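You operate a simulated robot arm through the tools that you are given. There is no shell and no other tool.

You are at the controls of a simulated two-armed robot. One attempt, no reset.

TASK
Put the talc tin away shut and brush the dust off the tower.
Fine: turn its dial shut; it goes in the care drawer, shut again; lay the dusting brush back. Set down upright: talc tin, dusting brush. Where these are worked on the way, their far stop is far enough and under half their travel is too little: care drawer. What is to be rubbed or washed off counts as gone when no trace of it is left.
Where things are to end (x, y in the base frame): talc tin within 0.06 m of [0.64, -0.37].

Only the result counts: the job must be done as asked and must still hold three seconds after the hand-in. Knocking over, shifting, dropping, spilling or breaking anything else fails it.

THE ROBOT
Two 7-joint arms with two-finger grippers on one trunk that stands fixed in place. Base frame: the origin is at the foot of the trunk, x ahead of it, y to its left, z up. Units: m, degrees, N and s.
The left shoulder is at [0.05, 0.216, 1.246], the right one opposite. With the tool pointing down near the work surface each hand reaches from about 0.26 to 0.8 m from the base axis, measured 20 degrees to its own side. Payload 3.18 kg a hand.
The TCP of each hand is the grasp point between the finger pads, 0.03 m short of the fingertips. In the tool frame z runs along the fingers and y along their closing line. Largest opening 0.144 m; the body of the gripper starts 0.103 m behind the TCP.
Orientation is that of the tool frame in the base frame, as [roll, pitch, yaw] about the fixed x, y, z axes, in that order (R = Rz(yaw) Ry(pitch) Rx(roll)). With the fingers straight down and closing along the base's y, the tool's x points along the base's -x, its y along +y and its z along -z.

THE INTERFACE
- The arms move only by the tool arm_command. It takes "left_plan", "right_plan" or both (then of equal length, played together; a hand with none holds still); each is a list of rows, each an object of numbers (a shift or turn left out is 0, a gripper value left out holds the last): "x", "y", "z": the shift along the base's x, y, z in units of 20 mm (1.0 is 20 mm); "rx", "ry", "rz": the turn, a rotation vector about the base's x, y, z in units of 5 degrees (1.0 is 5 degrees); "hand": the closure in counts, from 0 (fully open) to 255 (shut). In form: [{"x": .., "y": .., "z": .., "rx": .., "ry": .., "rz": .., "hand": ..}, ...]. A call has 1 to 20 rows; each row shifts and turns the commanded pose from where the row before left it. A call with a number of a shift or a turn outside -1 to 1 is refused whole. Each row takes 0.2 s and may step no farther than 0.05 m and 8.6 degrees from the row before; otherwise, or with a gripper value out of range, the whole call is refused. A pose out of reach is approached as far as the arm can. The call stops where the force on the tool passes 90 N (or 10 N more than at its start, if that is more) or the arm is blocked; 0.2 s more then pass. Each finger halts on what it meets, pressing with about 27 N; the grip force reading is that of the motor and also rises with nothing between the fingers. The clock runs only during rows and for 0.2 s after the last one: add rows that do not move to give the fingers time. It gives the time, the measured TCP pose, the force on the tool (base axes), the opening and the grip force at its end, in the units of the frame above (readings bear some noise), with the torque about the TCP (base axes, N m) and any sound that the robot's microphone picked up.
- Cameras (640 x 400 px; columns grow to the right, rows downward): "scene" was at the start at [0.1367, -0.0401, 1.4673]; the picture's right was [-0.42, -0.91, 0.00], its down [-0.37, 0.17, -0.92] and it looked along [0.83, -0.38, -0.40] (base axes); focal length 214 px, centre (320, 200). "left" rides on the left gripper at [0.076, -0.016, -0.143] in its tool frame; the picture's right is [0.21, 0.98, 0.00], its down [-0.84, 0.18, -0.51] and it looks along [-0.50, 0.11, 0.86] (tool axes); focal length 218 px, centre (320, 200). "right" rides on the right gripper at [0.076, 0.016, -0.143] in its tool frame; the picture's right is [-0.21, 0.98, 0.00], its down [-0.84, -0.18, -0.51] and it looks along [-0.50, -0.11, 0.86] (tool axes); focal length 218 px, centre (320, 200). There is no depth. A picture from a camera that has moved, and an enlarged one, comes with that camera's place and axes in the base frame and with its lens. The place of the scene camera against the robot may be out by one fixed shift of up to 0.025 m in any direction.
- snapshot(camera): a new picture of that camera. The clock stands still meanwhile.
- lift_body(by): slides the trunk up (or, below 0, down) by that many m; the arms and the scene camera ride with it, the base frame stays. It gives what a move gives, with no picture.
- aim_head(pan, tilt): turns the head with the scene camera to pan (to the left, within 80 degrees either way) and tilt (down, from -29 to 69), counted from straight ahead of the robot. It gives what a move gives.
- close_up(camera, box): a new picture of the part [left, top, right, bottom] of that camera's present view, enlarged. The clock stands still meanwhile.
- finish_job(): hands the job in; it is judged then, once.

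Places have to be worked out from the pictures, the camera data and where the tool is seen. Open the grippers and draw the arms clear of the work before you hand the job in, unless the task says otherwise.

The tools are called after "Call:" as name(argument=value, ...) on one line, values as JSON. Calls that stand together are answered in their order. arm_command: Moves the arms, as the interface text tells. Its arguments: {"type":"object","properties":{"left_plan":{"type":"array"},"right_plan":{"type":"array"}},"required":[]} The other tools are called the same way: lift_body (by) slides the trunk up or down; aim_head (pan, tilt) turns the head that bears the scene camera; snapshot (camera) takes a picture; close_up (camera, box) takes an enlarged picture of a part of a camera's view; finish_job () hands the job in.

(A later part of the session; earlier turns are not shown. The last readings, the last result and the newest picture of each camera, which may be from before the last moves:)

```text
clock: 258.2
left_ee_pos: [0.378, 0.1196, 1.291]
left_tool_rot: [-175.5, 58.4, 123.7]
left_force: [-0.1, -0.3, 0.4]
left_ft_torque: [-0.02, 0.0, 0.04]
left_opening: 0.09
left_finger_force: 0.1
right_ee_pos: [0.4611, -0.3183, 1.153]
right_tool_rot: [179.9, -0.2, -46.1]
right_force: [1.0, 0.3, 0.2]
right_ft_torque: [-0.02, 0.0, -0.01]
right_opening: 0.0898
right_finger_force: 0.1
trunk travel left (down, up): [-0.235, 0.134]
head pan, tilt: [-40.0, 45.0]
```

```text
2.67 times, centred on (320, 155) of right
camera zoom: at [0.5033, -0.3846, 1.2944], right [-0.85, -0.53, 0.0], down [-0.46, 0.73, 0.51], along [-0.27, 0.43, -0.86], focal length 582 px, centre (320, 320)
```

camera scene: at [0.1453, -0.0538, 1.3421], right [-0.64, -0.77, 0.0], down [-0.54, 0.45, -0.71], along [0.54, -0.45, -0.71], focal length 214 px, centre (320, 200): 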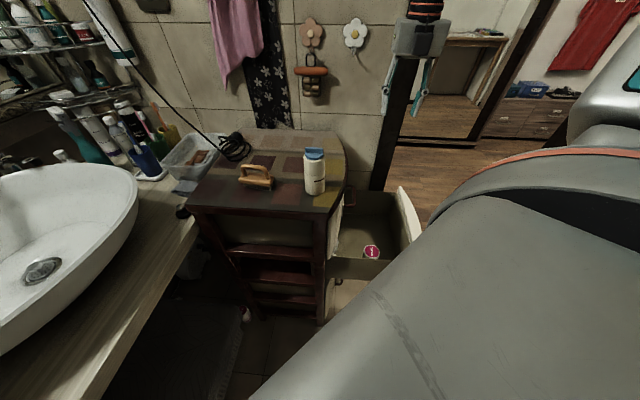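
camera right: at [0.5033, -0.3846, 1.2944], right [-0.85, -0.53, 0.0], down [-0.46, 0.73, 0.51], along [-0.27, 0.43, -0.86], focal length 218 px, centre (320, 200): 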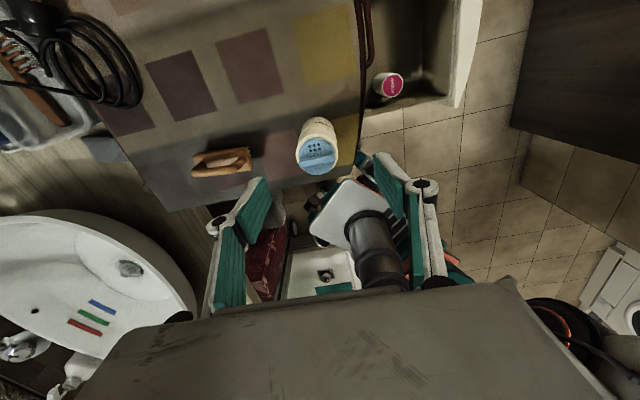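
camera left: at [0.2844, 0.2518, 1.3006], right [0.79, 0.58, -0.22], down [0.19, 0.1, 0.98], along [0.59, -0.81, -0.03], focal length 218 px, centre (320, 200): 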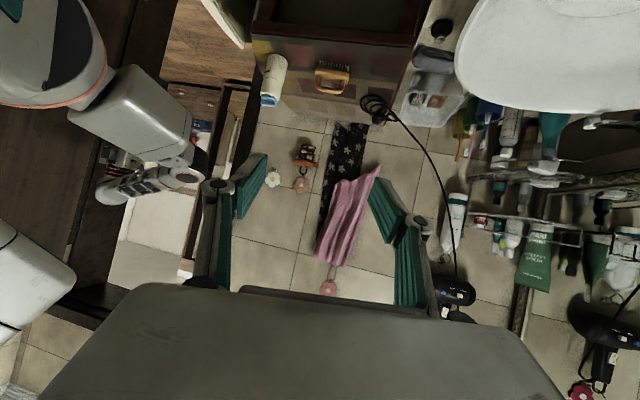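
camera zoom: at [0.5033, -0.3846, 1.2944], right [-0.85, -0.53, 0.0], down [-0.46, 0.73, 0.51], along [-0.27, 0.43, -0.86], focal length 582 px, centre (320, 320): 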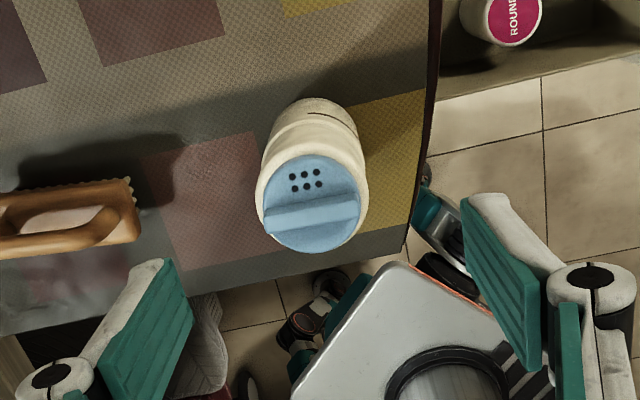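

The tin axis is at about (0.460, −0.311). I shift 7 mm to centre and descend around the tin.

Call:
arm_command(right_plan=[{"x": -0.05, "y": 0.35}, {"z": -0.8}, {"z": -0.8}, {"z": -0.8}, {}])

Call:
close_up(camera="right", box=[240, 80, 400, 230])

```text
clock: 259.4
left_ee_pos: [0.3783, 0.1192, 1.2892]
left_tool_rot: [-175.7, 58.5, 123.7]
left_force: [0.6, -0.7, -0.6]
left_ft_torque: [0.03, -0.02, -0.04]
left_opening: 0.0898
left_finger_force: 0.0
right_ee_pos: [0.4612, -0.31, 1.1043]
right_tool_rot: [180.0, -0.1, -46.1]
right_force: [-0.1, 0.2, 0.6]
right_ft_torque: [-0.02, 0.0, 0.02]
right_opening: 0.0899
right_finger_force: 0.0
trunk travel left (down, up): [-0.235, 0.134]
head pan, tilt: [-40.0, 45.0]
```

```text
2.67 times, centred on (320, 155) of right
camera zoom: at [0.5025, -0.3768, 1.2464], right [-0.85, -0.53, 0.0], down [-0.46, 0.73, 0.51], along [-0.27, 0.43, -0.86], focal length 582 px, centre (320, 320)
```

zoom: 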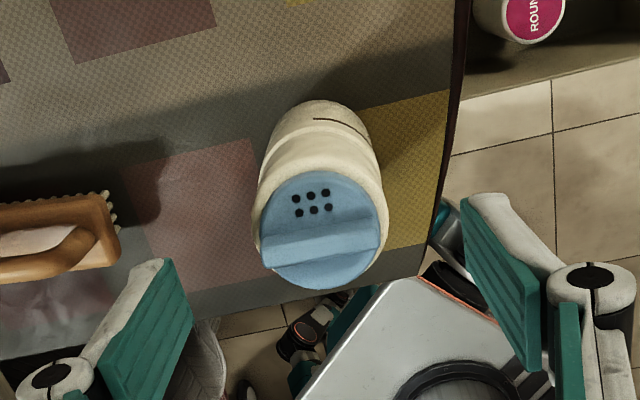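

Centred. I descend to gripping height.

Call:
arm_command(right_plan=[{"x": 0.08, "y": -0.08, "z": -0.8}, {"z": -0.8}, {"z": -0.8}, {"z": -0.8}, {"z": -0.8}, {"z": -0.8}, {"z": -0.7}, {}])

Call:
close_up(camera="right", box=[220, 80, 420, 260])

Call:
close_up(camera="scene", box=[250, 90, 380, 230])

```text
clock: 261.2
left_ee_pos: [0.3783, 0.119, 1.2902]
left_tool_rot: [-175.6, 58.5, 123.7]
left_force: [0.6, 0.6, -1.0]
left_ft_torque: [0.0, 0.03, 0.01]
left_opening: 0.09
left_finger_force: 0.1
right_ee_pos: [0.4618, -0.3111, 0.9946]
right_tool_rot: [-180.0, -0.2, -46.1]
right_force: [0.2, 0.1, -0.1]
right_ft_torque: [-0.03, -0.02, -0.03]
right_opening: 0.0896
right_finger_force: 0.1
trunk travel left (down, up): [-0.235, 0.134]
head pan, tilt: [-40.0, 45.0]
```

```text
2.22 times, centred on (320, 170) of right
camera zoom: at [0.503, -0.3784, 1.1355], right [-0.85, -0.53, 0.0], down [-0.46, 0.73, 0.51], along [-0.27, 0.43, -0.86], focal length 485 px, centre (320, 267)
```

zoom: 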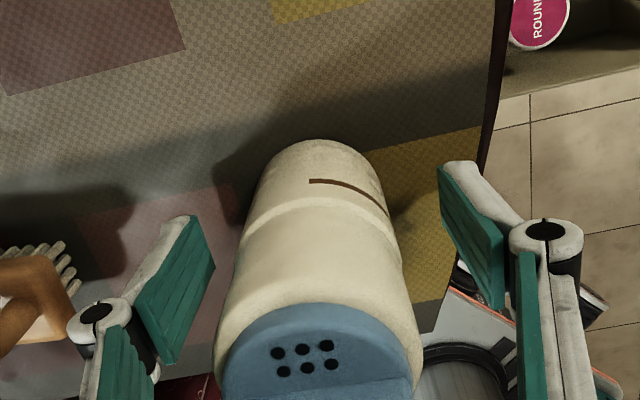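

```text
2.86 times, centred on (315, 160) of scene
camera zoom: at [0.1445, -0.0537, 1.3424], right [-0.64, -0.77, 0.0], down [-0.54, 0.45, -0.71], along [0.54, -0.45, -0.71], focal length 613 px, centre (334, 314)
```

zoom: 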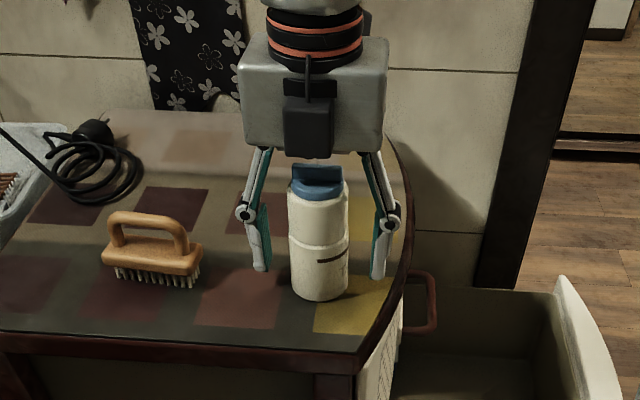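

The fingers straddle the tin with the palm just above its dial. I close on the body.

Call:
arm_command(right_plan=[{"hand": 150}, {"hand": 180}, {"hand": 255}, {}, {}])

Call:
close_up(camera="scene", box=[250, 90, 380, 230])

```text
clock: 262.4
left_ee_pos: [0.3796, 0.1204, 1.2895]
left_tool_rot: [-175.5, 58.4, 123.8]
left_force: [-0.3, 0.2, 0.3]
left_ft_torque: [-0.02, -0.02, 0.0]
left_opening: 0.0897
left_finger_force: 0.0
right_ee_pos: [0.4618, -0.312, 0.9935]
right_tool_rot: [-179.9, -0.1, -46.2]
right_force: [-0.4, -0.1, -0.1]
right_ft_torque: [0.04, 0.01, 0.02]
right_opening: 0.0512
right_finger_force: 26.9
trunk travel left (down, up): [-0.235, 0.134]
head pan, tilt: [-40.0, 45.0]
```

```text
2.86 times, centred on (315, 160) of scene
camera zoom: at [0.1448, -0.0539, 1.3423], right [-0.64, -0.77, 0.0], down [-0.54, 0.45, -0.71], along [0.54, -0.45, -0.71], focal length 613 px, centre (334, 314)
```

zoom: 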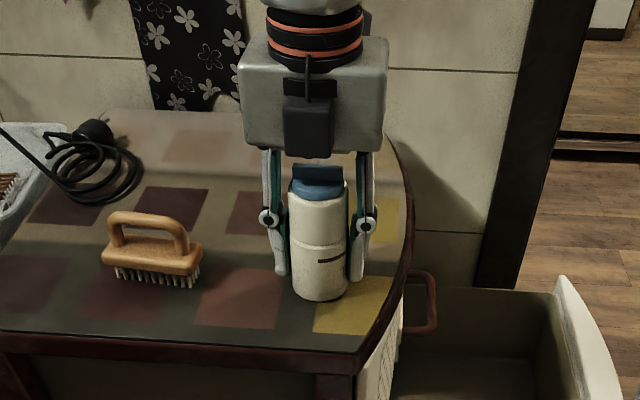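

The tin is held. I lift it 0.1 m and carry it out over the drawer.

Call:
arm_command(right_plan=[{"z": 0.6}, {"z": 1}, {"z": 1}, {"z": 1}, {"z": 1}, {"z": 0.8}, {"x": -0.11, "y": -1}, {"x": -0.11, "y": -1}, {"x": -0.11, "y": -1}, {"x": -0.11, "y": -1}, {"x": -0.11, "y": -1}, {"x": -0.11, "y": -1}, {"x": -0.11, "y": -1}, {"x": -0.11, "y": -1}, {"x": -0.11, "y": -1}, {"x": -0.11, "y": -1}, {"x": -0.11, "y": -1}, {"x": -0.11, "y": -1}, {"x": -0.11, "y": -1}, {}])

Call:
snapshot(camera="scene")

Call:
snapshot(camera="right")

```text
clock: 266.6
left_ee_pos: [0.3786, 0.1207, 1.2903]
left_tool_rot: [-175.5, 58.4, 123.6]
left_force: [0.6, 0.0, 0.0]
left_ft_torque: [-0.03, 0.01, 0.01]
left_opening: 0.0899
left_finger_force: 0.1
right_ee_pos: [0.4342, -0.571, 1.1032]
right_tool_rot: [-180.0, -0.2, -46.1]
right_force: [0.5, 0.5, -1.9]
right_ft_torque: [0.01, -0.01, 0.0]
right_opening: 0.0512
right_finger_force: 26.7
trunk travel left (down, up): [-0.235, 0.134]
head pan, tilt: [-40.0, 45.0]
```

```text
taken
camera scene: at [0.1449, -0.0537, 1.3423], right [-0.64, -0.77, 0.0], down [-0.54, 0.45, -0.71], along [0.54, -0.45, -0.71], focal length 214 px, centre (320, 200)
```

scene: 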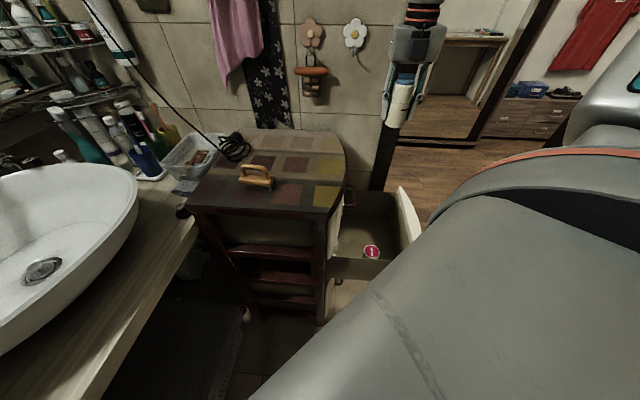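

```text
taken
camera right: at [0.4753, -0.6377, 1.245], right [-0.85, -0.53, 0.0], down [-0.45, 0.73, 0.51], along [-0.27, 0.43, -0.86], focal length 218 px, centre (320, 200)
```

right: 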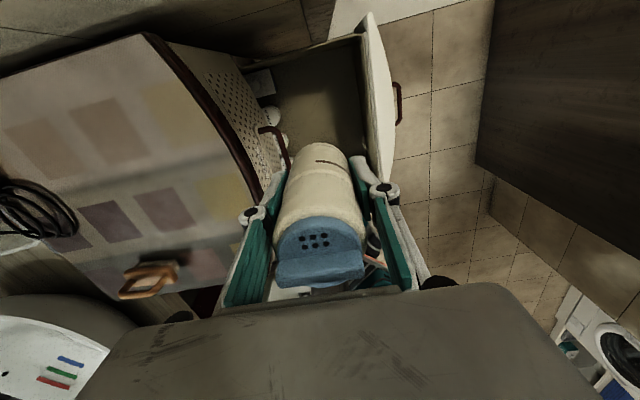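

The tin hangs over the open drawer. I lower the trunk 0.15 m, then continue with the arm.

Call:
lift_body(by=-0.15)

Call:
arm_command(right_plan=[{"x": 0.05, "y": -0.15, "z": -0.8}, {"z": -0.8}, {"z": -0.8}, {"z": -0.8}, {"z": -0.8}, {"z": -0.8}, {"z": -0.8}, {"z": -0.8}, {"z": -0.8}, {"z": -0.8}, {"z": -0.8}, {"z": -0.8}, {"z": -0.8}, {"z": -0.8}, {"z": -0.8}, {}])

Call:
snapshot(camera="right")

Call:
snapshot(camera="scene")

```text
clock: 268.3
left_ee_pos: [0.3767, 0.1197, 1.1412]
left_tool_rot: [-175.8, 58.5, 123.4]
left_force: [-0.7, 0.1, 0.5]
left_ft_torque: [0.03, 0.02, 0.02]
left_opening: 0.0898
left_finger_force: 0.1
right_ee_pos: [0.4339, -0.5716, 0.9538]
right_tool_rot: [-179.9, -0.2, -46.1]
right_force: [-0.5, 0.9, -3.1]
right_ft_torque: [0.0, -0.01, 0.04]
right_opening: 0.0509
right_finger_force: 27.0
trunk travel left (down, up): [-0.085, 0.284]
head pan, tilt: [-40.0, 45.0]
```

```text
clock: 271.7
left_ee_pos: [0.3782, 0.1196, 1.1397]
left_tool_rot: [-175.5, 58.4, 123.8]
left_force: [0.6, -0.1, 0.3]
left_ft_torque: [-0.01, -0.03, -0.02]
left_opening: 0.0899
left_finger_force: 0.1
right_ee_pos: [0.4349, -0.5747, 0.7112]
right_tool_rot: [-179.9, -0.1, -46.2]
right_force: [-0.1, 0.5, -2.1]
right_ft_torque: [-0.01, -0.02, 0.02]
right_opening: 0.0509
right_finger_force: 26.8
trunk travel left (down, up): [-0.085, 0.284]
head pan, tilt: [-40.0, 45.0]
```

```text
taken
camera right: at [0.4772, -0.6418, 0.8539], right [-0.85, -0.53, 0.0], down [-0.46, 0.73, 0.51], along [-0.27, 0.43, -0.86], focal length 218 px, centre (320, 200)
```

right: 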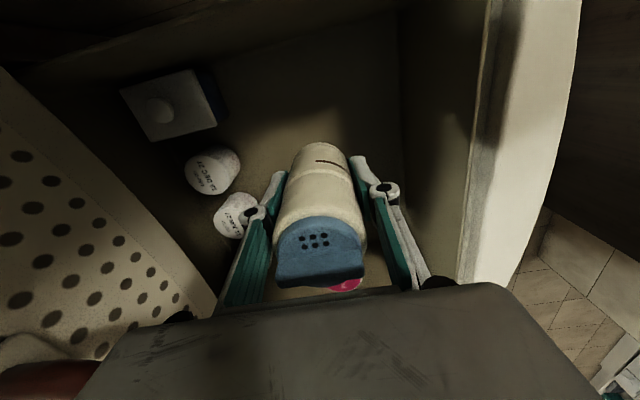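

```text
taken
camera scene: at [0.2894, -0.0538, 1.1701], right [-0.64, -0.77, 0.0], down [-0.54, 0.45, -0.71], along [0.54, -0.45, -0.71], focal length 214 px, centre (320, 200)
```

scene: 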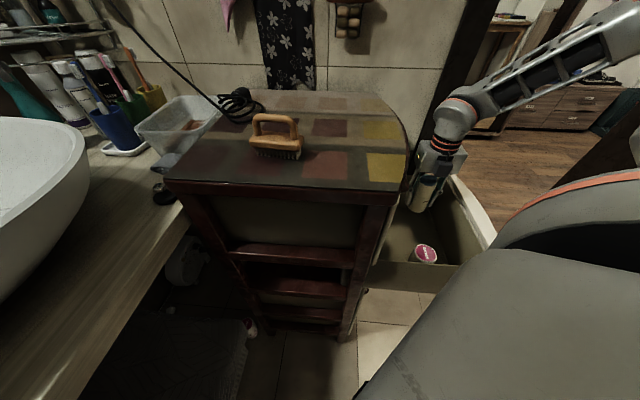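

I lower further, then creep until the tin touches the drawer floor.

Call:
arm_command(right_plan=[{"z": -0.8}, {"z": -0.8}, {"z": -0.8}, {"z": -0.8}, {"z": -0.8}, {}])

Call:
close_up(camera="scene", box=[380, 130, 500, 290])

Call:
snapshot(camera="right")

```text
clock: 273.1
left_ee_pos: [0.3778, 0.1197, 1.1403]
left_tool_rot: [-175.6, 58.4, 123.6]
left_force: [0.4, 0.2, -0.7]
left_ft_torque: [0.02, 0.0, 0.01]
left_opening: 0.0901
left_finger_force: 0.0
right_ee_pos: [0.4361, -0.5734, 0.6324]
right_tool_rot: [-179.9, -0.1, -46.0]
right_force: [-0.7, 0.5, -1.5]
right_ft_torque: [0.03, -0.02, 0.01]
right_opening: 0.0511
right_finger_force: 27.3
trunk travel left (down, up): [-0.085, 0.284]
head pan, tilt: [-40.0, 45.0]
```

```text
2.50 times, centred on (440, 210) of scene
camera zoom: at [0.2894, -0.0538, 1.1701], right [-0.64, -0.77, 0.0], down [-0.54, 0.45, -0.71], along [0.54, -0.45, -0.71], focal length 536 px, centre (20, 175)
```

zoom: 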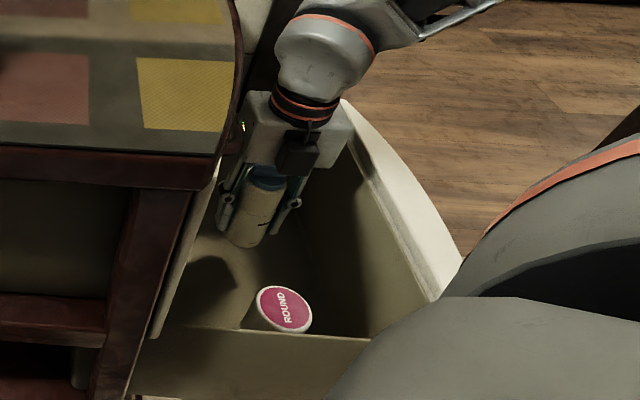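

```text
taken
camera right: at [0.4763, -0.6413, 0.7742], right [-0.85, -0.53, 0.0], down [-0.46, 0.73, 0.51], along [-0.27, 0.43, -0.86], focal length 218 px, centre (320, 200)
```

right: 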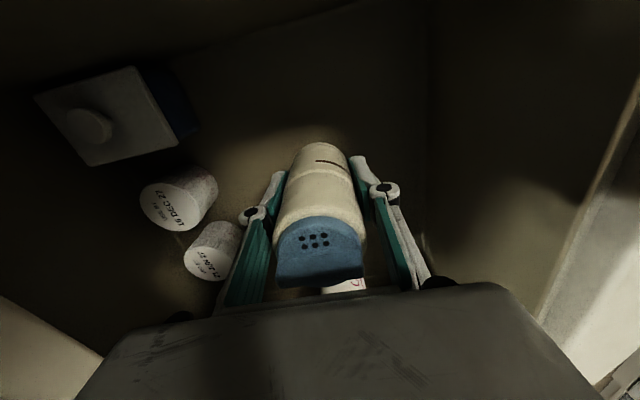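

Clear so far. I continue down in small steps.

Call:
arm_command(right_plan=[{"z": -0.4}, {"z": -0.4}, {"z": -0.4}, {"z": -0.4}, {"z": -0.4}, {}])

```text
clock: 274.5
left_ee_pos: [0.3781, 0.1207, 1.1405]
left_tool_rot: [-175.7, 58.4, 123.7]
left_force: [0.0, 0.5, 0.2]
left_ft_torque: [-0.01, -0.01, 0.02]
left_opening: 0.0899
left_finger_force: 0.1
right_ee_pos: [0.4358, -0.5747, 0.5929]
right_tool_rot: [180.0, 0.0, -46.1]
right_force: [0.1, 0.0, -2.8]
right_ft_torque: [0.0, -0.02, -0.01]
right_opening: 0.0511
right_finger_force: 27.0
trunk travel left (down, up): [-0.085, 0.284]
head pan, tilt: [-40.0, 45.0]
```

Tin bottom is at about 0.537. I creep 3 mm at a time.

Call:
arm_command(right_plan=[{"z": -0.15}, {"z": -0.15}, {"z": -0.15}, {}])

```text
clock: 275.5
left_ee_pos: [0.3765, 0.1218, 1.1415]
left_tool_rot: [-175.6, 58.5, 123.5]
left_force: [0.1, 0.3, -0.5]
left_ft_torque: [0.06, -0.01, 0.03]
left_opening: 0.0898
left_finger_force: 0.0
right_ee_pos: [0.4377, -0.5747, 0.5876]
right_tool_rot: [-179.9, -0.4, -46.1]
right_force: [-3.2, 3.1, 21.6]
right_ft_torque: [0.19, 0.19, -0.01]
right_opening: 0.051
right_finger_force: 27.0
trunk travel left (down, up): [-0.085, 0.284]
head pan, tilt: [-40.0, 45.0]
```

Contact at tin bottom ≈ 0.533 with 22 N. I check that it stands on the floor before releasing.

Call:
close_up(camera="scene", box=[395, 150, 475, 270])

Call:
close_up(camera="right", box=[220, 100, 440, 300])

```text
3.33 times, centred on (435, 210) of scene
camera zoom: at [0.2879, -0.0523, 1.1708], right [-0.64, -0.77, 0.0], down [-0.54, 0.45, -0.71], along [0.54, -0.46, -0.71], focal length 715 px, centre (-63, 167)
```

zoom: 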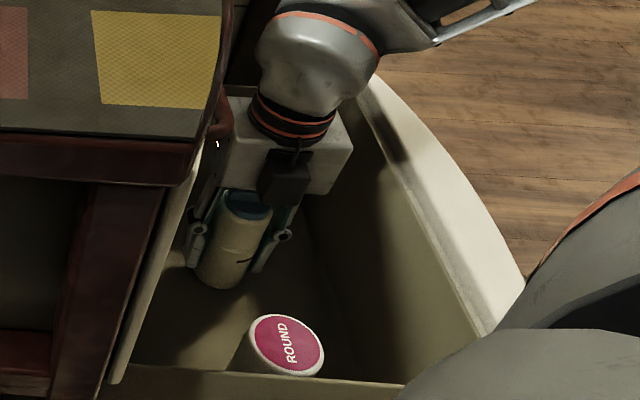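

```text
2.00 times, centred on (330, 200) of right
camera zoom: at [0.4776, -0.6405, 0.7294], right [-0.85, -0.53, 0.0], down [-0.46, 0.73, 0.5], along [-0.26, 0.43, -0.86], focal length 436 px, centre (300, 200)
```

zoom: 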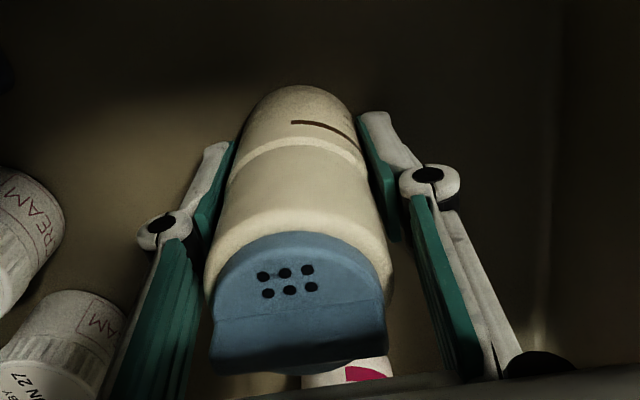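

It stands on the floor near the middle. I ease 2 mm up, open the fingers and rise straight up.

Call:
arm_command(right_plan=[{"z": 0.08}, {"hand": 160}, {"hand": 110}, {}, {}])

Call:
close_up(camera="right", box=[220, 100, 440, 300])

```text
clock: 276.7
left_ee_pos: [0.3786, 0.1202, 1.1394]
left_tool_rot: [-175.6, 58.4, 123.8]
left_force: [0.3, 0.2, -0.2]
left_ft_torque: [0.03, 0.01, 0.02]
left_opening: 0.0897
left_finger_force: 0.1
right_ee_pos: [0.4367, -0.5733, 0.5846]
right_tool_rot: [-180.0, 0.0, -46.1]
right_force: [-0.3, -0.3, -0.8]
right_ft_torque: [0.01, -0.04, -0.03]
right_opening: 0.0819
right_finger_force: 0.0
trunk travel left (down, up): [-0.085, 0.284]
head pan, tilt: [-40.0, 45.0]
```

```text
2.00 times, centred on (330, 200) of right
camera zoom: at [0.4776, -0.6413, 0.727], right [-0.85, -0.53, 0.0], down [-0.46, 0.73, 0.51], along [-0.27, 0.43, -0.86], focal length 436 px, centre (300, 200)
```

zoom: 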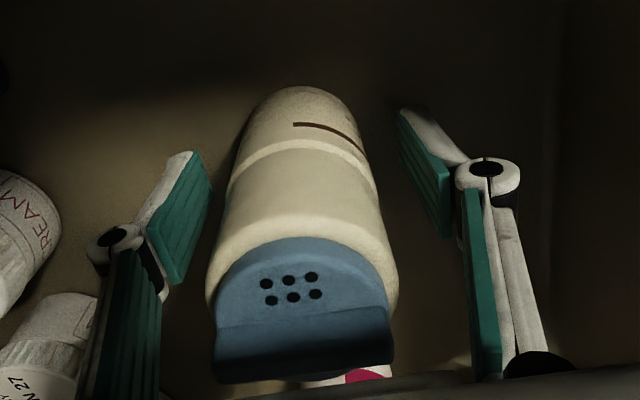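

The tin stands free. I rise straight up out of the drawer.

Call:
arm_command(right_plan=[{"z": 0.6}, {"z": 0.8}, {"z": 1}, {"z": 1}, {"z": 1}, {"z": 1}, {"z": 1}, {"z": 1}, {"z": 1}, {"z": 1}, {"z": 1}, {"z": 1}, {"z": 1}, {"z": 1}, {"z": 1}, {"z": 1}, {"z": 1}, {"z": 1}, {}])

Call:
snapshot(camera="right")

Call:
close_up(camera="scene", box=[360, 140, 500, 290])

```text
clock: 280.7
left_ee_pos: [0.3788, 0.1205, 1.1397]
left_tool_rot: [-175.5, 58.4, 123.7]
left_force: [-0.2, 0.0, 0.0]
left_ft_torque: [-0.02, 0.0, -0.02]
left_opening: 0.0898
left_finger_force: 0.1
right_ee_pos: [0.435, -0.5741, 0.9327]
right_tool_rot: [-180.0, -0.2, -46.1]
right_force: [-0.3, -1.4, -0.3]
right_ft_torque: [0.02, 0.01, 0.0]
right_opening: 0.0819
right_finger_force: 0.1
trunk travel left (down, up): [-0.085, 0.284]
head pan, tilt: [-40.0, 45.0]
```

```text
taken
camera right: at [0.4768, -0.641, 1.0743], right [-0.85, -0.53, 0.0], down [-0.46, 0.73, 0.51], along [-0.27, 0.43, -0.86], focal length 218 px, centre (320, 200)
```

right: 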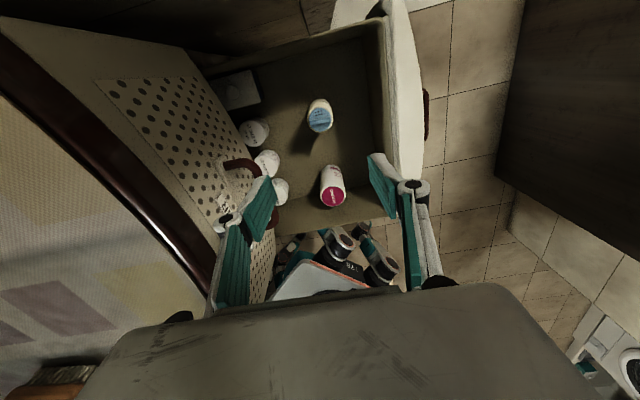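

```text
2.67 times, centred on (430, 215) of scene
camera zoom: at [0.2897, -0.0538, 1.1698], right [-0.64, -0.77, 0.0], down [-0.54, 0.45, -0.71], along [0.54, -0.45, -0.71], focal length 572 px, centre (27, 160)
```

zoom: 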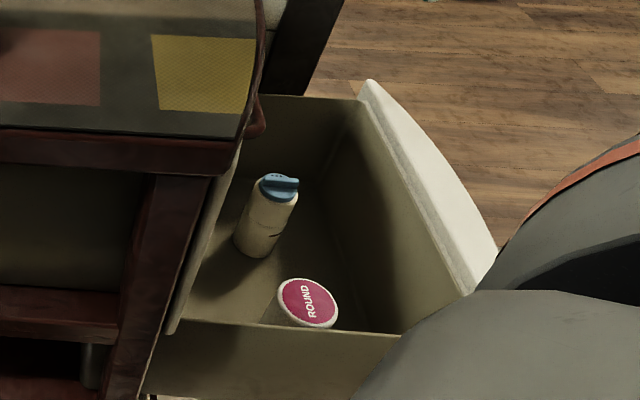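

The tin stands upright and shut in the drawer. Now I retrace my way to the front of the drawer: back, tilt 60°, outwards and down to the handle.

Call:
arm_command(right_plan=[{"z": 1}, {"z": 1}, {"z": 1}, {"z": 1}, {"z": 1}, {"z": 0.7, "x": -0.6}, {"x": -0.96}, {"x": -0.96}, {"x": -0.96}, {"x": -0.96}, {"x": -0.96}, {"x": -0.96}, {"x": -0.96}, {"x": -0.96, "y": -0.2}, {"x": -0.3, "y": -0.15}, {}])

Call:
arm_command(right_plan=[{"rx": 0.7014, "ry": -0.7126, "z": -1, "x": 0.3, "hand": 140}, {"rx": 0.7014, "ry": -0.7126, "z": -1, "x": 0.3}, {"rx": 0.7014, "ry": -0.7126, "z": -1, "x": 0.3}, {"rx": 0.7014, "ry": -0.7126, "z": -1, "x": 0.3}, {"rx": 0.7014, "ry": -0.7126, "z": -1, "x": 0.3}, {"rx": 0.7014, "ry": -0.7126, "z": -1, "x": 0.3}, {"rx": 0.7014, "ry": -0.7126, "z": -1, "x": 0.3}, {"rx": 0.7014, "ry": -0.7126, "z": -1, "x": 0.3}, {"rx": 0.7014, "ry": -0.7126, "z": -1, "x": 0.3}, {"rx": 0.7014, "ry": -0.7126, "z": -1, "x": 0.3}, {"rx": 0.7014, "ry": -0.7126, "z": -1, "x": 0.3}, {"rx": 0.7014, "ry": -0.7126, "z": -1, "x": 0.3}, {}])

```text
clock: 284.1
left_ee_pos: [0.3782, 0.1201, 1.1401]
left_tool_rot: [-175.6, 58.5, 123.7]
left_force: [0.6, -0.6, 0.0]
left_ft_torque: [-0.03, 0.02, 0.0]
left_opening: 0.09
left_finger_force: 0.0
right_ee_pos: [0.2623, -0.5814, 1.0479]
right_tool_rot: [179.9, -0.1, -46.2]
right_force: [-0.6, 0.1, 0.1]
right_ft_torque: [0.02, -0.02, -0.03]
right_opening: 0.0821
right_finger_force: 0.1
trunk travel left (down, up): [-0.085, 0.284]
head pan, tilt: [-40.0, 45.0]
```

```text
clock: 286.9
left_ee_pos: [0.3798, 0.1201, 1.1402]
left_tool_rot: [-175.5, 58.4, 123.7]
left_force: [0.1, -0.2, -0.9]
left_ft_torque: [0.01, -0.02, -0.02]
left_opening: 0.09
left_finger_force: 0.1
right_ee_pos: [0.336, -0.5807, 0.8072]
right_tool_rot: [-119.9, 0.7, -45.8]
right_force: [-0.4, 0.4, 0.4]
right_ft_torque: [0.04, 0.0, 0.03]
right_opening: 0.0649
right_finger_force: 0.0
trunk travel left (down, up): [-0.085, 0.284]
head pan, tilt: [-40.0, 45.0]
```

Now outward over the drawer front and down to the handle's height, staying outside.

Call:
arm_command(right_plan=[{"x": -0.65, "y": -0.84}, {"x": -0.65, "y": -0.84}, {"x": -0.65, "y": -0.84}, {"x": -0.65, "y": -0.84}, {"x": -0.65, "y": -0.84}, {"x": -0.65, "y": -0.84}, {"x": -0.65, "y": -0.84}, {"x": -0.75, "y": -0.9}, {}])

Call:
arm_command(right_plan=[{"z": -1}, {"z": -1}, {"z": -1}, {"z": -1}, {"z": -1}, {"z": -1}, {"z": -1}, {"z": -1}, {"z": -0.3}, {}])

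Call:
snapshot(camera="right")

Call:
close_up(camera="right", box=[230, 70, 410, 240])

```text
clock: 288.9
left_ee_pos: [0.3788, 0.1197, 1.1397]
left_tool_rot: [-175.5, 58.4, 123.7]
left_force: [0.1, 0.3, 0.9]
left_ft_torque: [0.01, 0.01, -0.02]
left_opening: 0.0898
left_finger_force: 0.2
right_ee_pos: [0.23, -0.7163, 0.8069]
right_tool_rot: [-120.0, 0.6, -45.8]
right_force: [-0.4, 0.3, -0.3]
right_ft_torque: [0.01, 0.01, 0.01]
right_opening: 0.0652
right_finger_force: 0.1
trunk travel left (down, up): [-0.085, 0.284]
head pan, tilt: [-40.0, 45.0]
```

```text
clock: 291.1
left_ee_pos: [0.3785, 0.1202, 1.1402]
left_tool_rot: [-175.5, 58.4, 123.7]
left_force: [-0.7, 0.1, 0.5]
left_ft_torque: [-0.04, 0.02, -0.02]
left_opening: 0.0894
left_finger_force: 0.1
right_ee_pos: [0.2324, -0.716, 0.6408]
right_tool_rot: [-120.0, 0.5, -45.8]
right_force: [-0.2, 0.0, 0.3]
right_ft_torque: [-0.02, -0.02, -0.01]
right_opening: 0.0652
right_finger_force: 0.1
trunk travel left (down, up): [-0.085, 0.284]
head pan, tilt: [-40.0, 45.0]
```

```text
taken
camera right: at [0.1899, -0.8639, 0.6956], right [-0.5, -0.18, -0.85], down [-0.84, 0.36, 0.42], along [0.23, 0.92, -0.33], focal length 218 px, centre (320, 200)
```

right: 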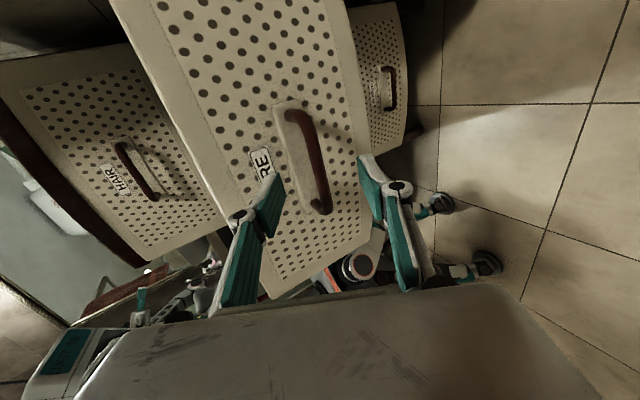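

```text
2.35 times, centred on (320, 155) of right
camera zoom: at [0.1899, -0.8639, 0.6956], right [-0.5, -0.18, -0.85], down [-0.84, 0.36, 0.42], along [0.23, 0.92, -0.33], focal length 514 px, centre (320, 306)
```

zoom: 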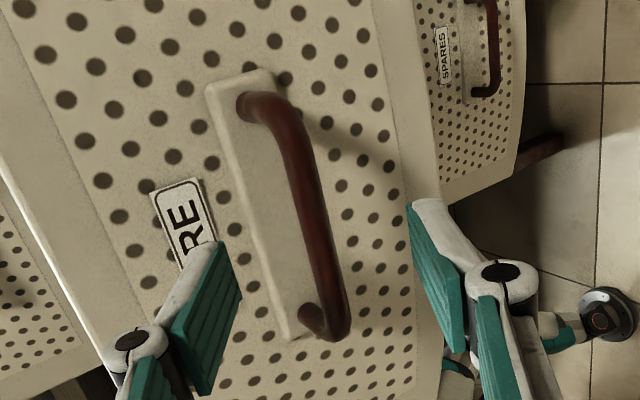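

Same view as before gripping. I advance 42 mm along the fingers and close on the bar.

Call:
arm_command(right_plan=[{"x": 0.3, "y": 0.33, "z": -0.25}, {"x": 0.3, "y": 0.33, "z": -0.25}, {"x": 0.3, "y": 0.33, "z": -0.25}, {"x": 0.25, "y": 0.3, "z": -0.2}, {}])

Call:
close_up(camera="right", box=[230, 70, 410, 240])

```text
clock: 292.3
left_ee_pos: [0.3791, 0.1192, 1.1407]
left_tool_rot: [-175.5, 58.3, 123.6]
left_force: [0.2, -0.6, -0.2]
left_ft_torque: [0.02, 0.0, 0.0]
left_opening: 0.09
left_finger_force: 0.1
right_ee_pos: [0.2525, -0.6922, 0.6209]
right_tool_rot: [-120.0, 0.7, -45.8]
right_force: [0.0, 0.0, 0.0]
right_ft_torque: [-0.01, 0.0, -0.02]
right_opening: 0.065
right_finger_force: 0.1
trunk travel left (down, up): [-0.085, 0.284]
head pan, tilt: [-40.0, 45.0]
```

```text
2.35 times, centred on (320, 155) of right
camera zoom: at [0.2126, -0.8391, 0.6764], right [-0.5, -0.18, -0.84], down [-0.84, 0.36, 0.42], along [0.22, 0.92, -0.33], focal length 514 px, centre (320, 306)
```

zoom: 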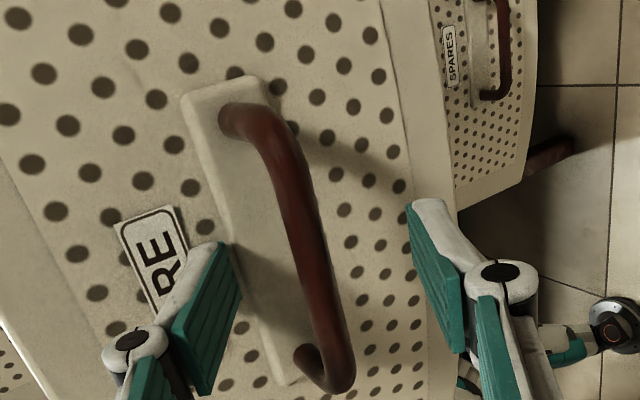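

The bar lies between the fingers. I close.

Call:
arm_command(right_plan=[{"hand": 180}, {"hand": 210}, {"hand": 230}, {"hand": 255}, {}, {}])

Call:
close_up(camera="right", box=[230, 70, 410, 240])

```text
clock: 293.7
left_ee_pos: [0.3791, 0.1201, 1.1397]
left_tool_rot: [-175.5, 58.4, 123.6]
left_force: [0.8, 0.8, -0.5]
left_ft_torque: [0.03, -0.03, 0.01]
left_opening: 0.09
left_finger_force: 0.1
right_ee_pos: [0.2545, -0.6913, 0.6218]
right_tool_rot: [-119.9, 0.5, -45.9]
right_force: [-0.1, 0.7, 4.2]
right_ft_torque: [-0.48, -0.55, 0.62]
right_opening: 0.0106
right_finger_force: 41.1
trunk travel left (down, up): [-0.085, 0.284]
head pan, tilt: [-40.0, 45.0]
```

```text
2.35 times, centred on (320, 155) of right
camera zoom: at [0.2126, -0.8391, 0.6772], right [-0.5, -0.18, -0.85], down [-0.84, 0.36, 0.42], along [0.23, 0.92, -0.33], focal length 514 px, centre (320, 306)
```

zoom: 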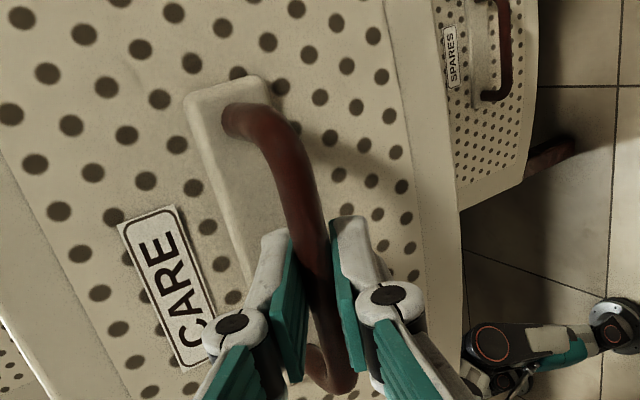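

Held. I push the drawer in slowly.

Call:
arm_command(right_plan=[{"x": 0.12, "y": 0.12}, {"x": 0.24, "y": 0.24}, {"x": 0.35, "y": 0.355}, {"x": 0.35, "y": 0.355}, {"x": 0.35, "y": 0.355}, {"x": 0.35, "y": 0.355}, {"x": 0.35, "y": 0.355}, {"x": 0.35, "y": 0.355}, {"x": 0.24, "y": 0.24}, {"x": 0.12, "y": 0.12}, {}])

Call:
snapshot(camera="scene")

```text
clock: 296.1
left_ee_pos: [0.3794, 0.1185, 1.1401]
left_tool_rot: [-175.5, 58.3, 123.7]
left_force: [0.8, -0.1, 0.0]
left_ft_torque: [0.04, 0.02, 0.0]
left_opening: 0.0898
left_finger_force: 0.1
right_ee_pos: [0.3092, -0.6352, 0.6215]
right_tool_rot: [-120.1, 0.6, -45.7]
right_force: [5.9, -7.8, -6.1]
right_ft_torque: [-0.61, -0.59, 0.49]
right_opening: 0.011
right_finger_force: 41.4
trunk travel left (down, up): [-0.085, 0.284]
head pan, tilt: [-40.0, 45.0]
```

```text
taken
camera scene: at [0.29, -0.0544, 1.1697], right [-0.64, -0.77, 0.0], down [-0.54, 0.45, -0.71], along [0.54, -0.45, -0.71], focal length 214 px, centre (320, 200)
```

scene: 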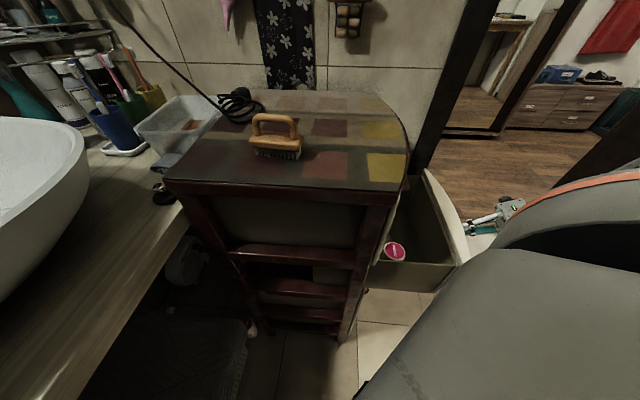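

Sliding in smoothly. I continue.

Call:
arm_command(right_plan=[{"x": 0.16, "y": 0.08}, {"x": 0.26, "y": 0.24}, {"x": 0.355, "y": 0.35}, {"x": 0.355, "y": 0.35}, {"x": 0.355, "y": 0.35}, {"x": 0.355, "y": 0.35}, {"x": 0.355, "y": 0.35}, {"x": 0.355, "y": 0.35}, {"x": 0.355, "y": 0.35}, {"x": 0.355, "y": 0.35}, {"x": 0.355, "y": 0.35}, {"x": 0.24, "y": 0.24}, {"x": 0.12, "y": 0.12}, {}])

Call:
snapshot(camera="right")

```text
clock: 299.1
left_ee_pos: [0.3799, 0.1201, 1.1396]
left_tool_rot: [-175.5, 58.5, 123.7]
left_force: [-0.1, 0.2, 0.7]
left_ft_torque: [0.01, -0.01, 0.01]
left_opening: 0.0896
left_finger_force: 0.1
right_ee_pos: [0.3882, -0.5555, 0.6208]
right_tool_rot: [-120.0, 0.6, -45.8]
right_force: [-7.3, 6.8, -6.1]
right_ft_torque: [-0.55, -0.5, 0.61]
right_opening: 0.0106
right_finger_force: 40.9
trunk travel left (down, up): [-0.085, 0.284]
head pan, tilt: [-40.0, 45.0]
```

```text
taken
camera right: at [0.348, -0.7039, 0.6771], right [-0.5, -0.18, -0.84], down [-0.84, 0.36, 0.42], along [0.22, 0.92, -0.33], focal length 218 px, centre (320, 200)
```

right: 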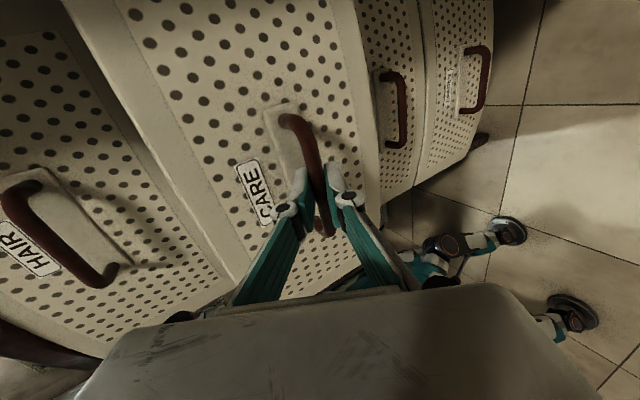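

About 0.1 m remains. I push on, slower near the end.

Call:
arm_command(right_plan=[{"x": 0.1, "y": 0.16}, {"x": 0.24, "y": 0.25}, {"x": 0.35, "y": 0.355}, {"x": 0.35, "y": 0.355}, {"x": 0.35, "y": 0.355}, {"x": 0.35, "y": 0.355}, {"x": 0.35, "y": 0.355}, {"x": 0.35, "y": 0.355}, {"x": 0.24, "y": 0.24}, {"x": 0.16, "y": 0.16}, {}])

Call:
snapshot(camera="right")

```text
clock: 301.5
left_ee_pos: [0.3783, 0.1209, 1.14]
left_tool_rot: [-175.5, 58.4, 123.7]
left_force: [0.4, -0.3, -0.4]
left_ft_torque: [-0.02, -0.02, 0.0]
left_opening: 0.09
left_finger_force: 0.1
right_ee_pos: [0.4462, -0.499, 0.6215]
right_tool_rot: [-120.1, 0.7, -45.8]
right_force: [-9.3, 8.4, -4.7]
right_ft_torque: [-0.57, -0.48, 0.58]
right_opening: 0.0111
right_finger_force: 40.9
trunk travel left (down, up): [-0.085, 0.284]
head pan, tilt: [-40.0, 45.0]
```

```text
taken
camera right: at [0.4054, -0.6465, 0.6771], right [-0.5, -0.18, -0.84], down [-0.84, 0.36, 0.42], along [0.22, 0.92, -0.33], focal length 218 px, centre (320, 200)
```

right: 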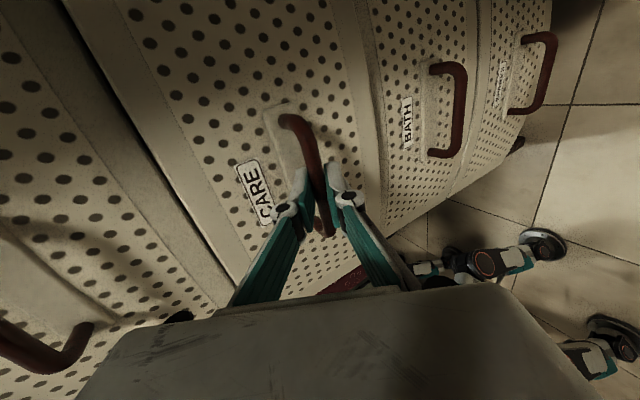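

About 20 mm left. I creep until the closed stop.

Call:
arm_command(right_plan=[{"x": 0.17, "y": 0.18}, {"x": 0.17, "y": 0.18}, {"x": 0.17, "y": 0.18}, {}])

```text
clock: 302.5
left_ee_pos: [0.3795, 0.1193, 1.1407]
left_tool_rot: [-175.6, 58.4, 123.7]
left_force: [-0.5, -0.3, -0.6]
left_ft_torque: [0.02, -0.01, 0.0]
left_opening: 0.0899
left_finger_force: 0.1
right_ee_pos: [0.4558, -0.4896, 0.6219]
right_tool_rot: [-120.0, 0.5, -45.9]
right_force: [-1.9, 2.5, -5.9]
right_ft_torque: [-0.65, -0.58, 0.27]
right_opening: 0.0108
right_finger_force: 41.1
trunk travel left (down, up): [-0.085, 0.284]
head pan, tilt: [-40.0, 45.0]
```

Call:
arm_command(right_plan=[{"x": 0.12, "y": 0.12}, {"x": 0.12, "y": 0.12}, {}])

```text
clock: 303.3
left_ee_pos: [0.3769, 0.1185, 1.1404]
left_tool_rot: [-175.7, 58.4, 123.5]
left_force: [0.3, -0.6, 0.0]
left_ft_torque: [0.05, 0.01, -0.04]
left_opening: 0.0898
left_finger_force: 0.0
right_ee_pos: [0.4576, -0.4863, 0.622]
right_tool_rot: [-120.3, 0.4, -45.9]
right_force: [-24.9, -21.2, 5.8]
right_ft_torque: [-0.64, -0.4, 0.58]
right_opening: 0.0108
right_finger_force: 41.4
trunk travel left (down, up): [-0.085, 0.284]
head pan, tilt: [-40.0, 45.0]
```

A 33 N resistance says it is shut. I check the fronts are flush.

Call:
snapshot(camera="right")

Call:
snapshot(camera="scene")

```text
taken
camera right: at [0.4178, -0.6335, 0.678], right [-0.5, -0.19, -0.84], down [-0.83, 0.36, 0.42], along [0.23, 0.91, -0.34], focal length 218 px, centre (320, 200)
```

right: 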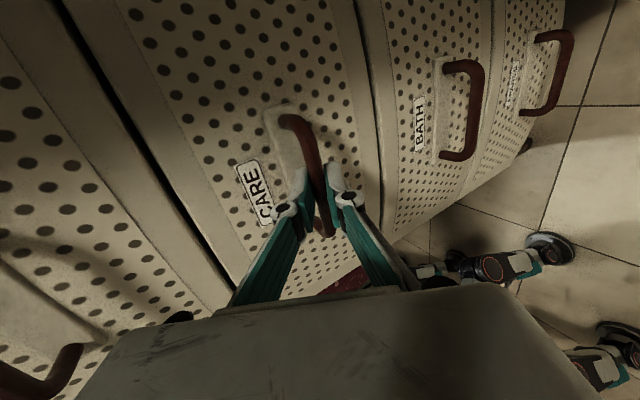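

```text
taken
camera scene: at [0.2877, -0.0547, 1.1704], right [-0.64, -0.77, 0.0], down [-0.54, 0.45, -0.71], along [0.54, -0.45, -0.71], focal length 214 px, centre (320, 200)
```

scene: 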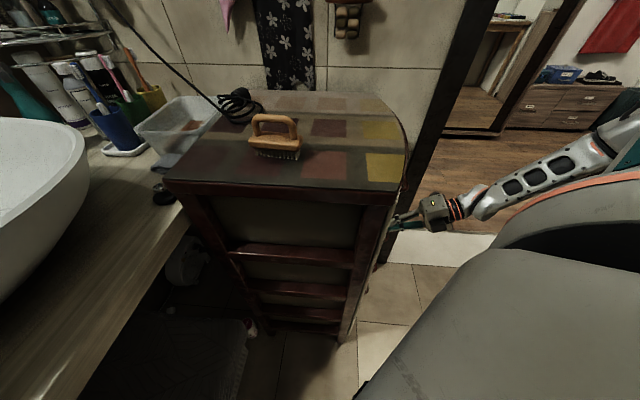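

Shut and flush. I open the fingers while still against the stop and back off along the finger direction.

Call:
arm_command(right_plan=[{"hand": 200}, {"hand": 150}, {}, {"x": -0.31, "y": -0.3, "z": 0.25}, {"x": -0.31, "y": -0.3, "z": 0.25}, {"x": -0.31, "y": -0.3, "z": 0.25}, {"x": -0.31, "y": -0.3, "z": 0.25}, {"x": -0.31, "y": -0.3, "z": 0.25}, {}])

Call:
snapshot(camera="right")

Call:
close_up(camera="right", box=[90, 0, 400, 200])

```text
clock: 305.3
left_ee_pos: [0.3788, 0.1204, 1.1408]
left_tool_rot: [-175.5, 58.3, 123.6]
left_force: [0.4, -0.1, 0.2]
left_ft_torque: [0.0, 0.03, 0.0]
left_opening: 0.0897
left_finger_force: 0.0
right_ee_pos: [0.4303, -0.5123, 0.6457]
right_tool_rot: [-120.0, 0.7, -45.8]
right_force: [0.1, 0.3, -0.1]
right_ft_torque: [0.01, 0.0, 0.01]
right_opening: 0.0592
right_finger_force: 0.0
trunk travel left (down, up): [-0.085, 0.284]
head pan, tilt: [-40.0, 45.0]
```

```text
taken
camera right: at [0.3891, -0.6602, 0.7018], right [-0.5, -0.18, -0.84], down [-0.84, 0.36, 0.42], along [0.22, 0.92, -0.33], focal length 218 px, centre (320, 200)
```

right: 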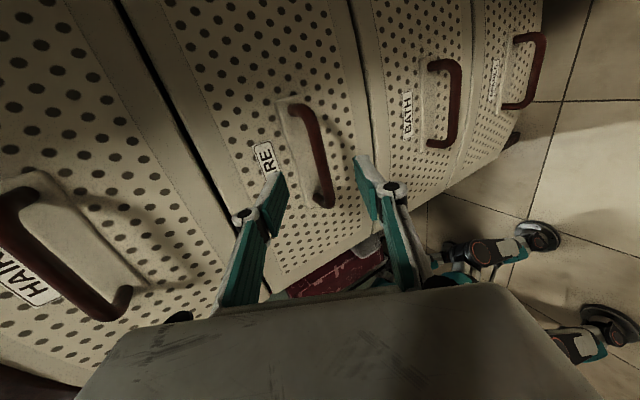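

```text
2.00 times, centred on (245, 100) of right
camera zoom: at [0.3891, -0.6602, 0.7018], right [-0.5, -0.18, -0.84], down [-0.84, 0.36, 0.42], along [0.22, 0.92, -0.33], focal length 436 px, centre (470, 400)
```

zoom: 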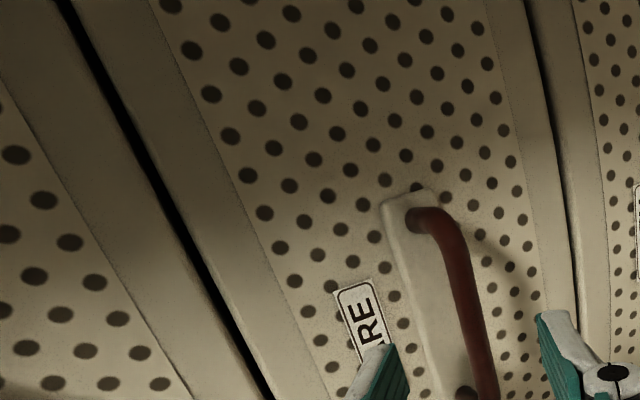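

Drawer is shut as before. I withdraw the right hand along the earlier path, straighten up and open both grippers.

Call:
arm_command(right_plan=[{"x": -0.62, "y": -0.44, "z": 0.9}, {"x": -0.62, "y": -0.44, "z": 0.9}, {"x": -0.62, "y": -0.44, "z": 0.9}, {"x": -0.62, "y": -0.44, "z": 0.9}, {"x": -0.62, "y": -0.44, "z": 0.9}, {"x": -0.62, "y": -0.44, "z": 0.9}, {"x": -0.62, "y": -0.44, "z": 0.9}, {"x": -0.62, "y": -0.44, "z": 0.9}, {}])

Call:
arm_command(right_plan=[{"rx": -0.7014, "ry": 0.7126, "z": 1, "x": -0.3, "hand": 0}, {"rx": -0.7014, "ry": 0.7126, "z": 1, "x": -0.3}, {"rx": -0.7014, "ry": 0.7126, "z": 1, "x": -0.3}, {"rx": -0.7014, "ry": 0.7126, "z": 1, "x": -0.3}, {"rx": -0.7014, "ry": 0.7126, "z": 1, "x": -0.3}, {"rx": -0.7014, "ry": 0.7126, "z": 1, "x": -0.3}, {"rx": -0.7014, "ry": 0.7126, "z": 1, "x": -0.3}, {"rx": -0.7014, "ry": 0.7126, "z": 1, "x": -0.3}, {"rx": -0.7014, "ry": 0.7126, "z": 1, "x": -0.3}, {"rx": -0.7014, "ry": 0.7126, "z": 1, "x": -0.3}, {"rx": -0.7014, "ry": 0.7126, "z": 1, "x": -0.3}, {"rx": -0.7014, "ry": 0.7126, "z": 1, "x": -0.3}, {}], left_plan=[{"hand": 0}, {}, {}, {}, {}, {}, {}, {}, {}, {}, {}, {}, {}])

Call:
snapshot(camera="scene")

Call:
snapshot(camera="right")

```text
clock: 307.3
left_ee_pos: [0.3793, 0.1197, 1.1391]
left_tool_rot: [-175.5, 58.5, 123.6]
left_force: [-0.3, -0.5, 0.1]
left_ft_torque: [0.03, 0.0, 0.0]
left_opening: 0.0898
left_finger_force: 0.1
right_ee_pos: [0.3301, -0.5838, 0.7909]
right_tool_rot: [-120.0, 0.6, -45.9]
right_force: [0.7, 0.4, -0.9]
right_ft_torque: [0.0, 0.0, -0.02]
right_opening: 0.0591
right_finger_force: 0.1
trunk travel left (down, up): [-0.085, 0.284]
head pan, tilt: [-40.0, 45.0]
```

```text
clock: 310.1
left_ee_pos: [0.3793, 0.1201, 1.1395]
left_tool_rot: [-175.7, 58.4, 123.7]
left_force: [-0.2, 0.4, -1.1]
left_ft_torque: [-0.01, -0.02, -0.01]
left_opening: 0.1442
left_finger_force: 0.0
right_ee_pos: [0.2584, -0.5684, 1.0224]
right_tool_rot: [-176.5, 3.0, -45.3]
right_force: [0.3, 0.3, 0.2]
right_ft_torque: [0.03, 0.04, 0.01]
right_opening: 0.1441
right_finger_force: 0.1
right hand out of reach, approached as far as the arm can: row 3, 4
trunk travel left (down, up): [-0.085, 0.284]
head pan, tilt: [-40.0, 45.0]
```

```text
taken
camera scene: at [0.2894, -0.0538, 1.17], right [-0.64, -0.77, 0.0], down [-0.54, 0.45, -0.71], along [0.54, -0.45, -0.71], focal length 214 px, centre (320, 200)
```

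scene: 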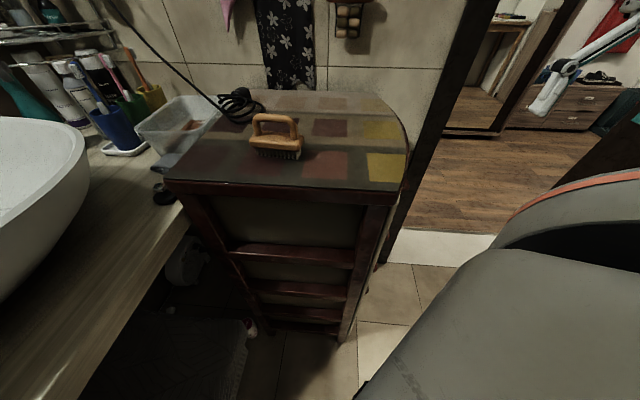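

```text
taken
camera right: at [0.2998, -0.6463, 1.1583], right [-0.84, -0.54, -0.05], down [-0.47, 0.68, 0.56], along [-0.27, 0.5, -0.83], focal length 218 px, centre (320, 200)
```

right: 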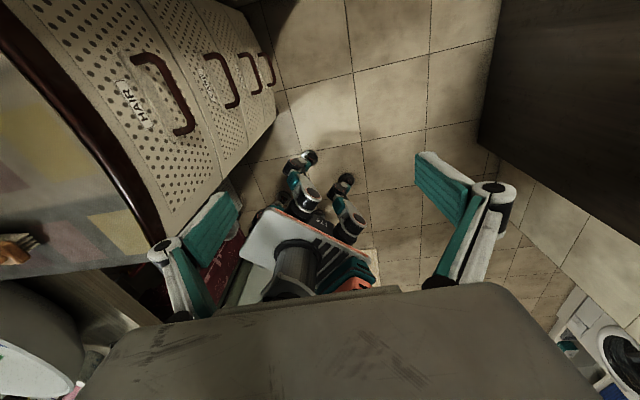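

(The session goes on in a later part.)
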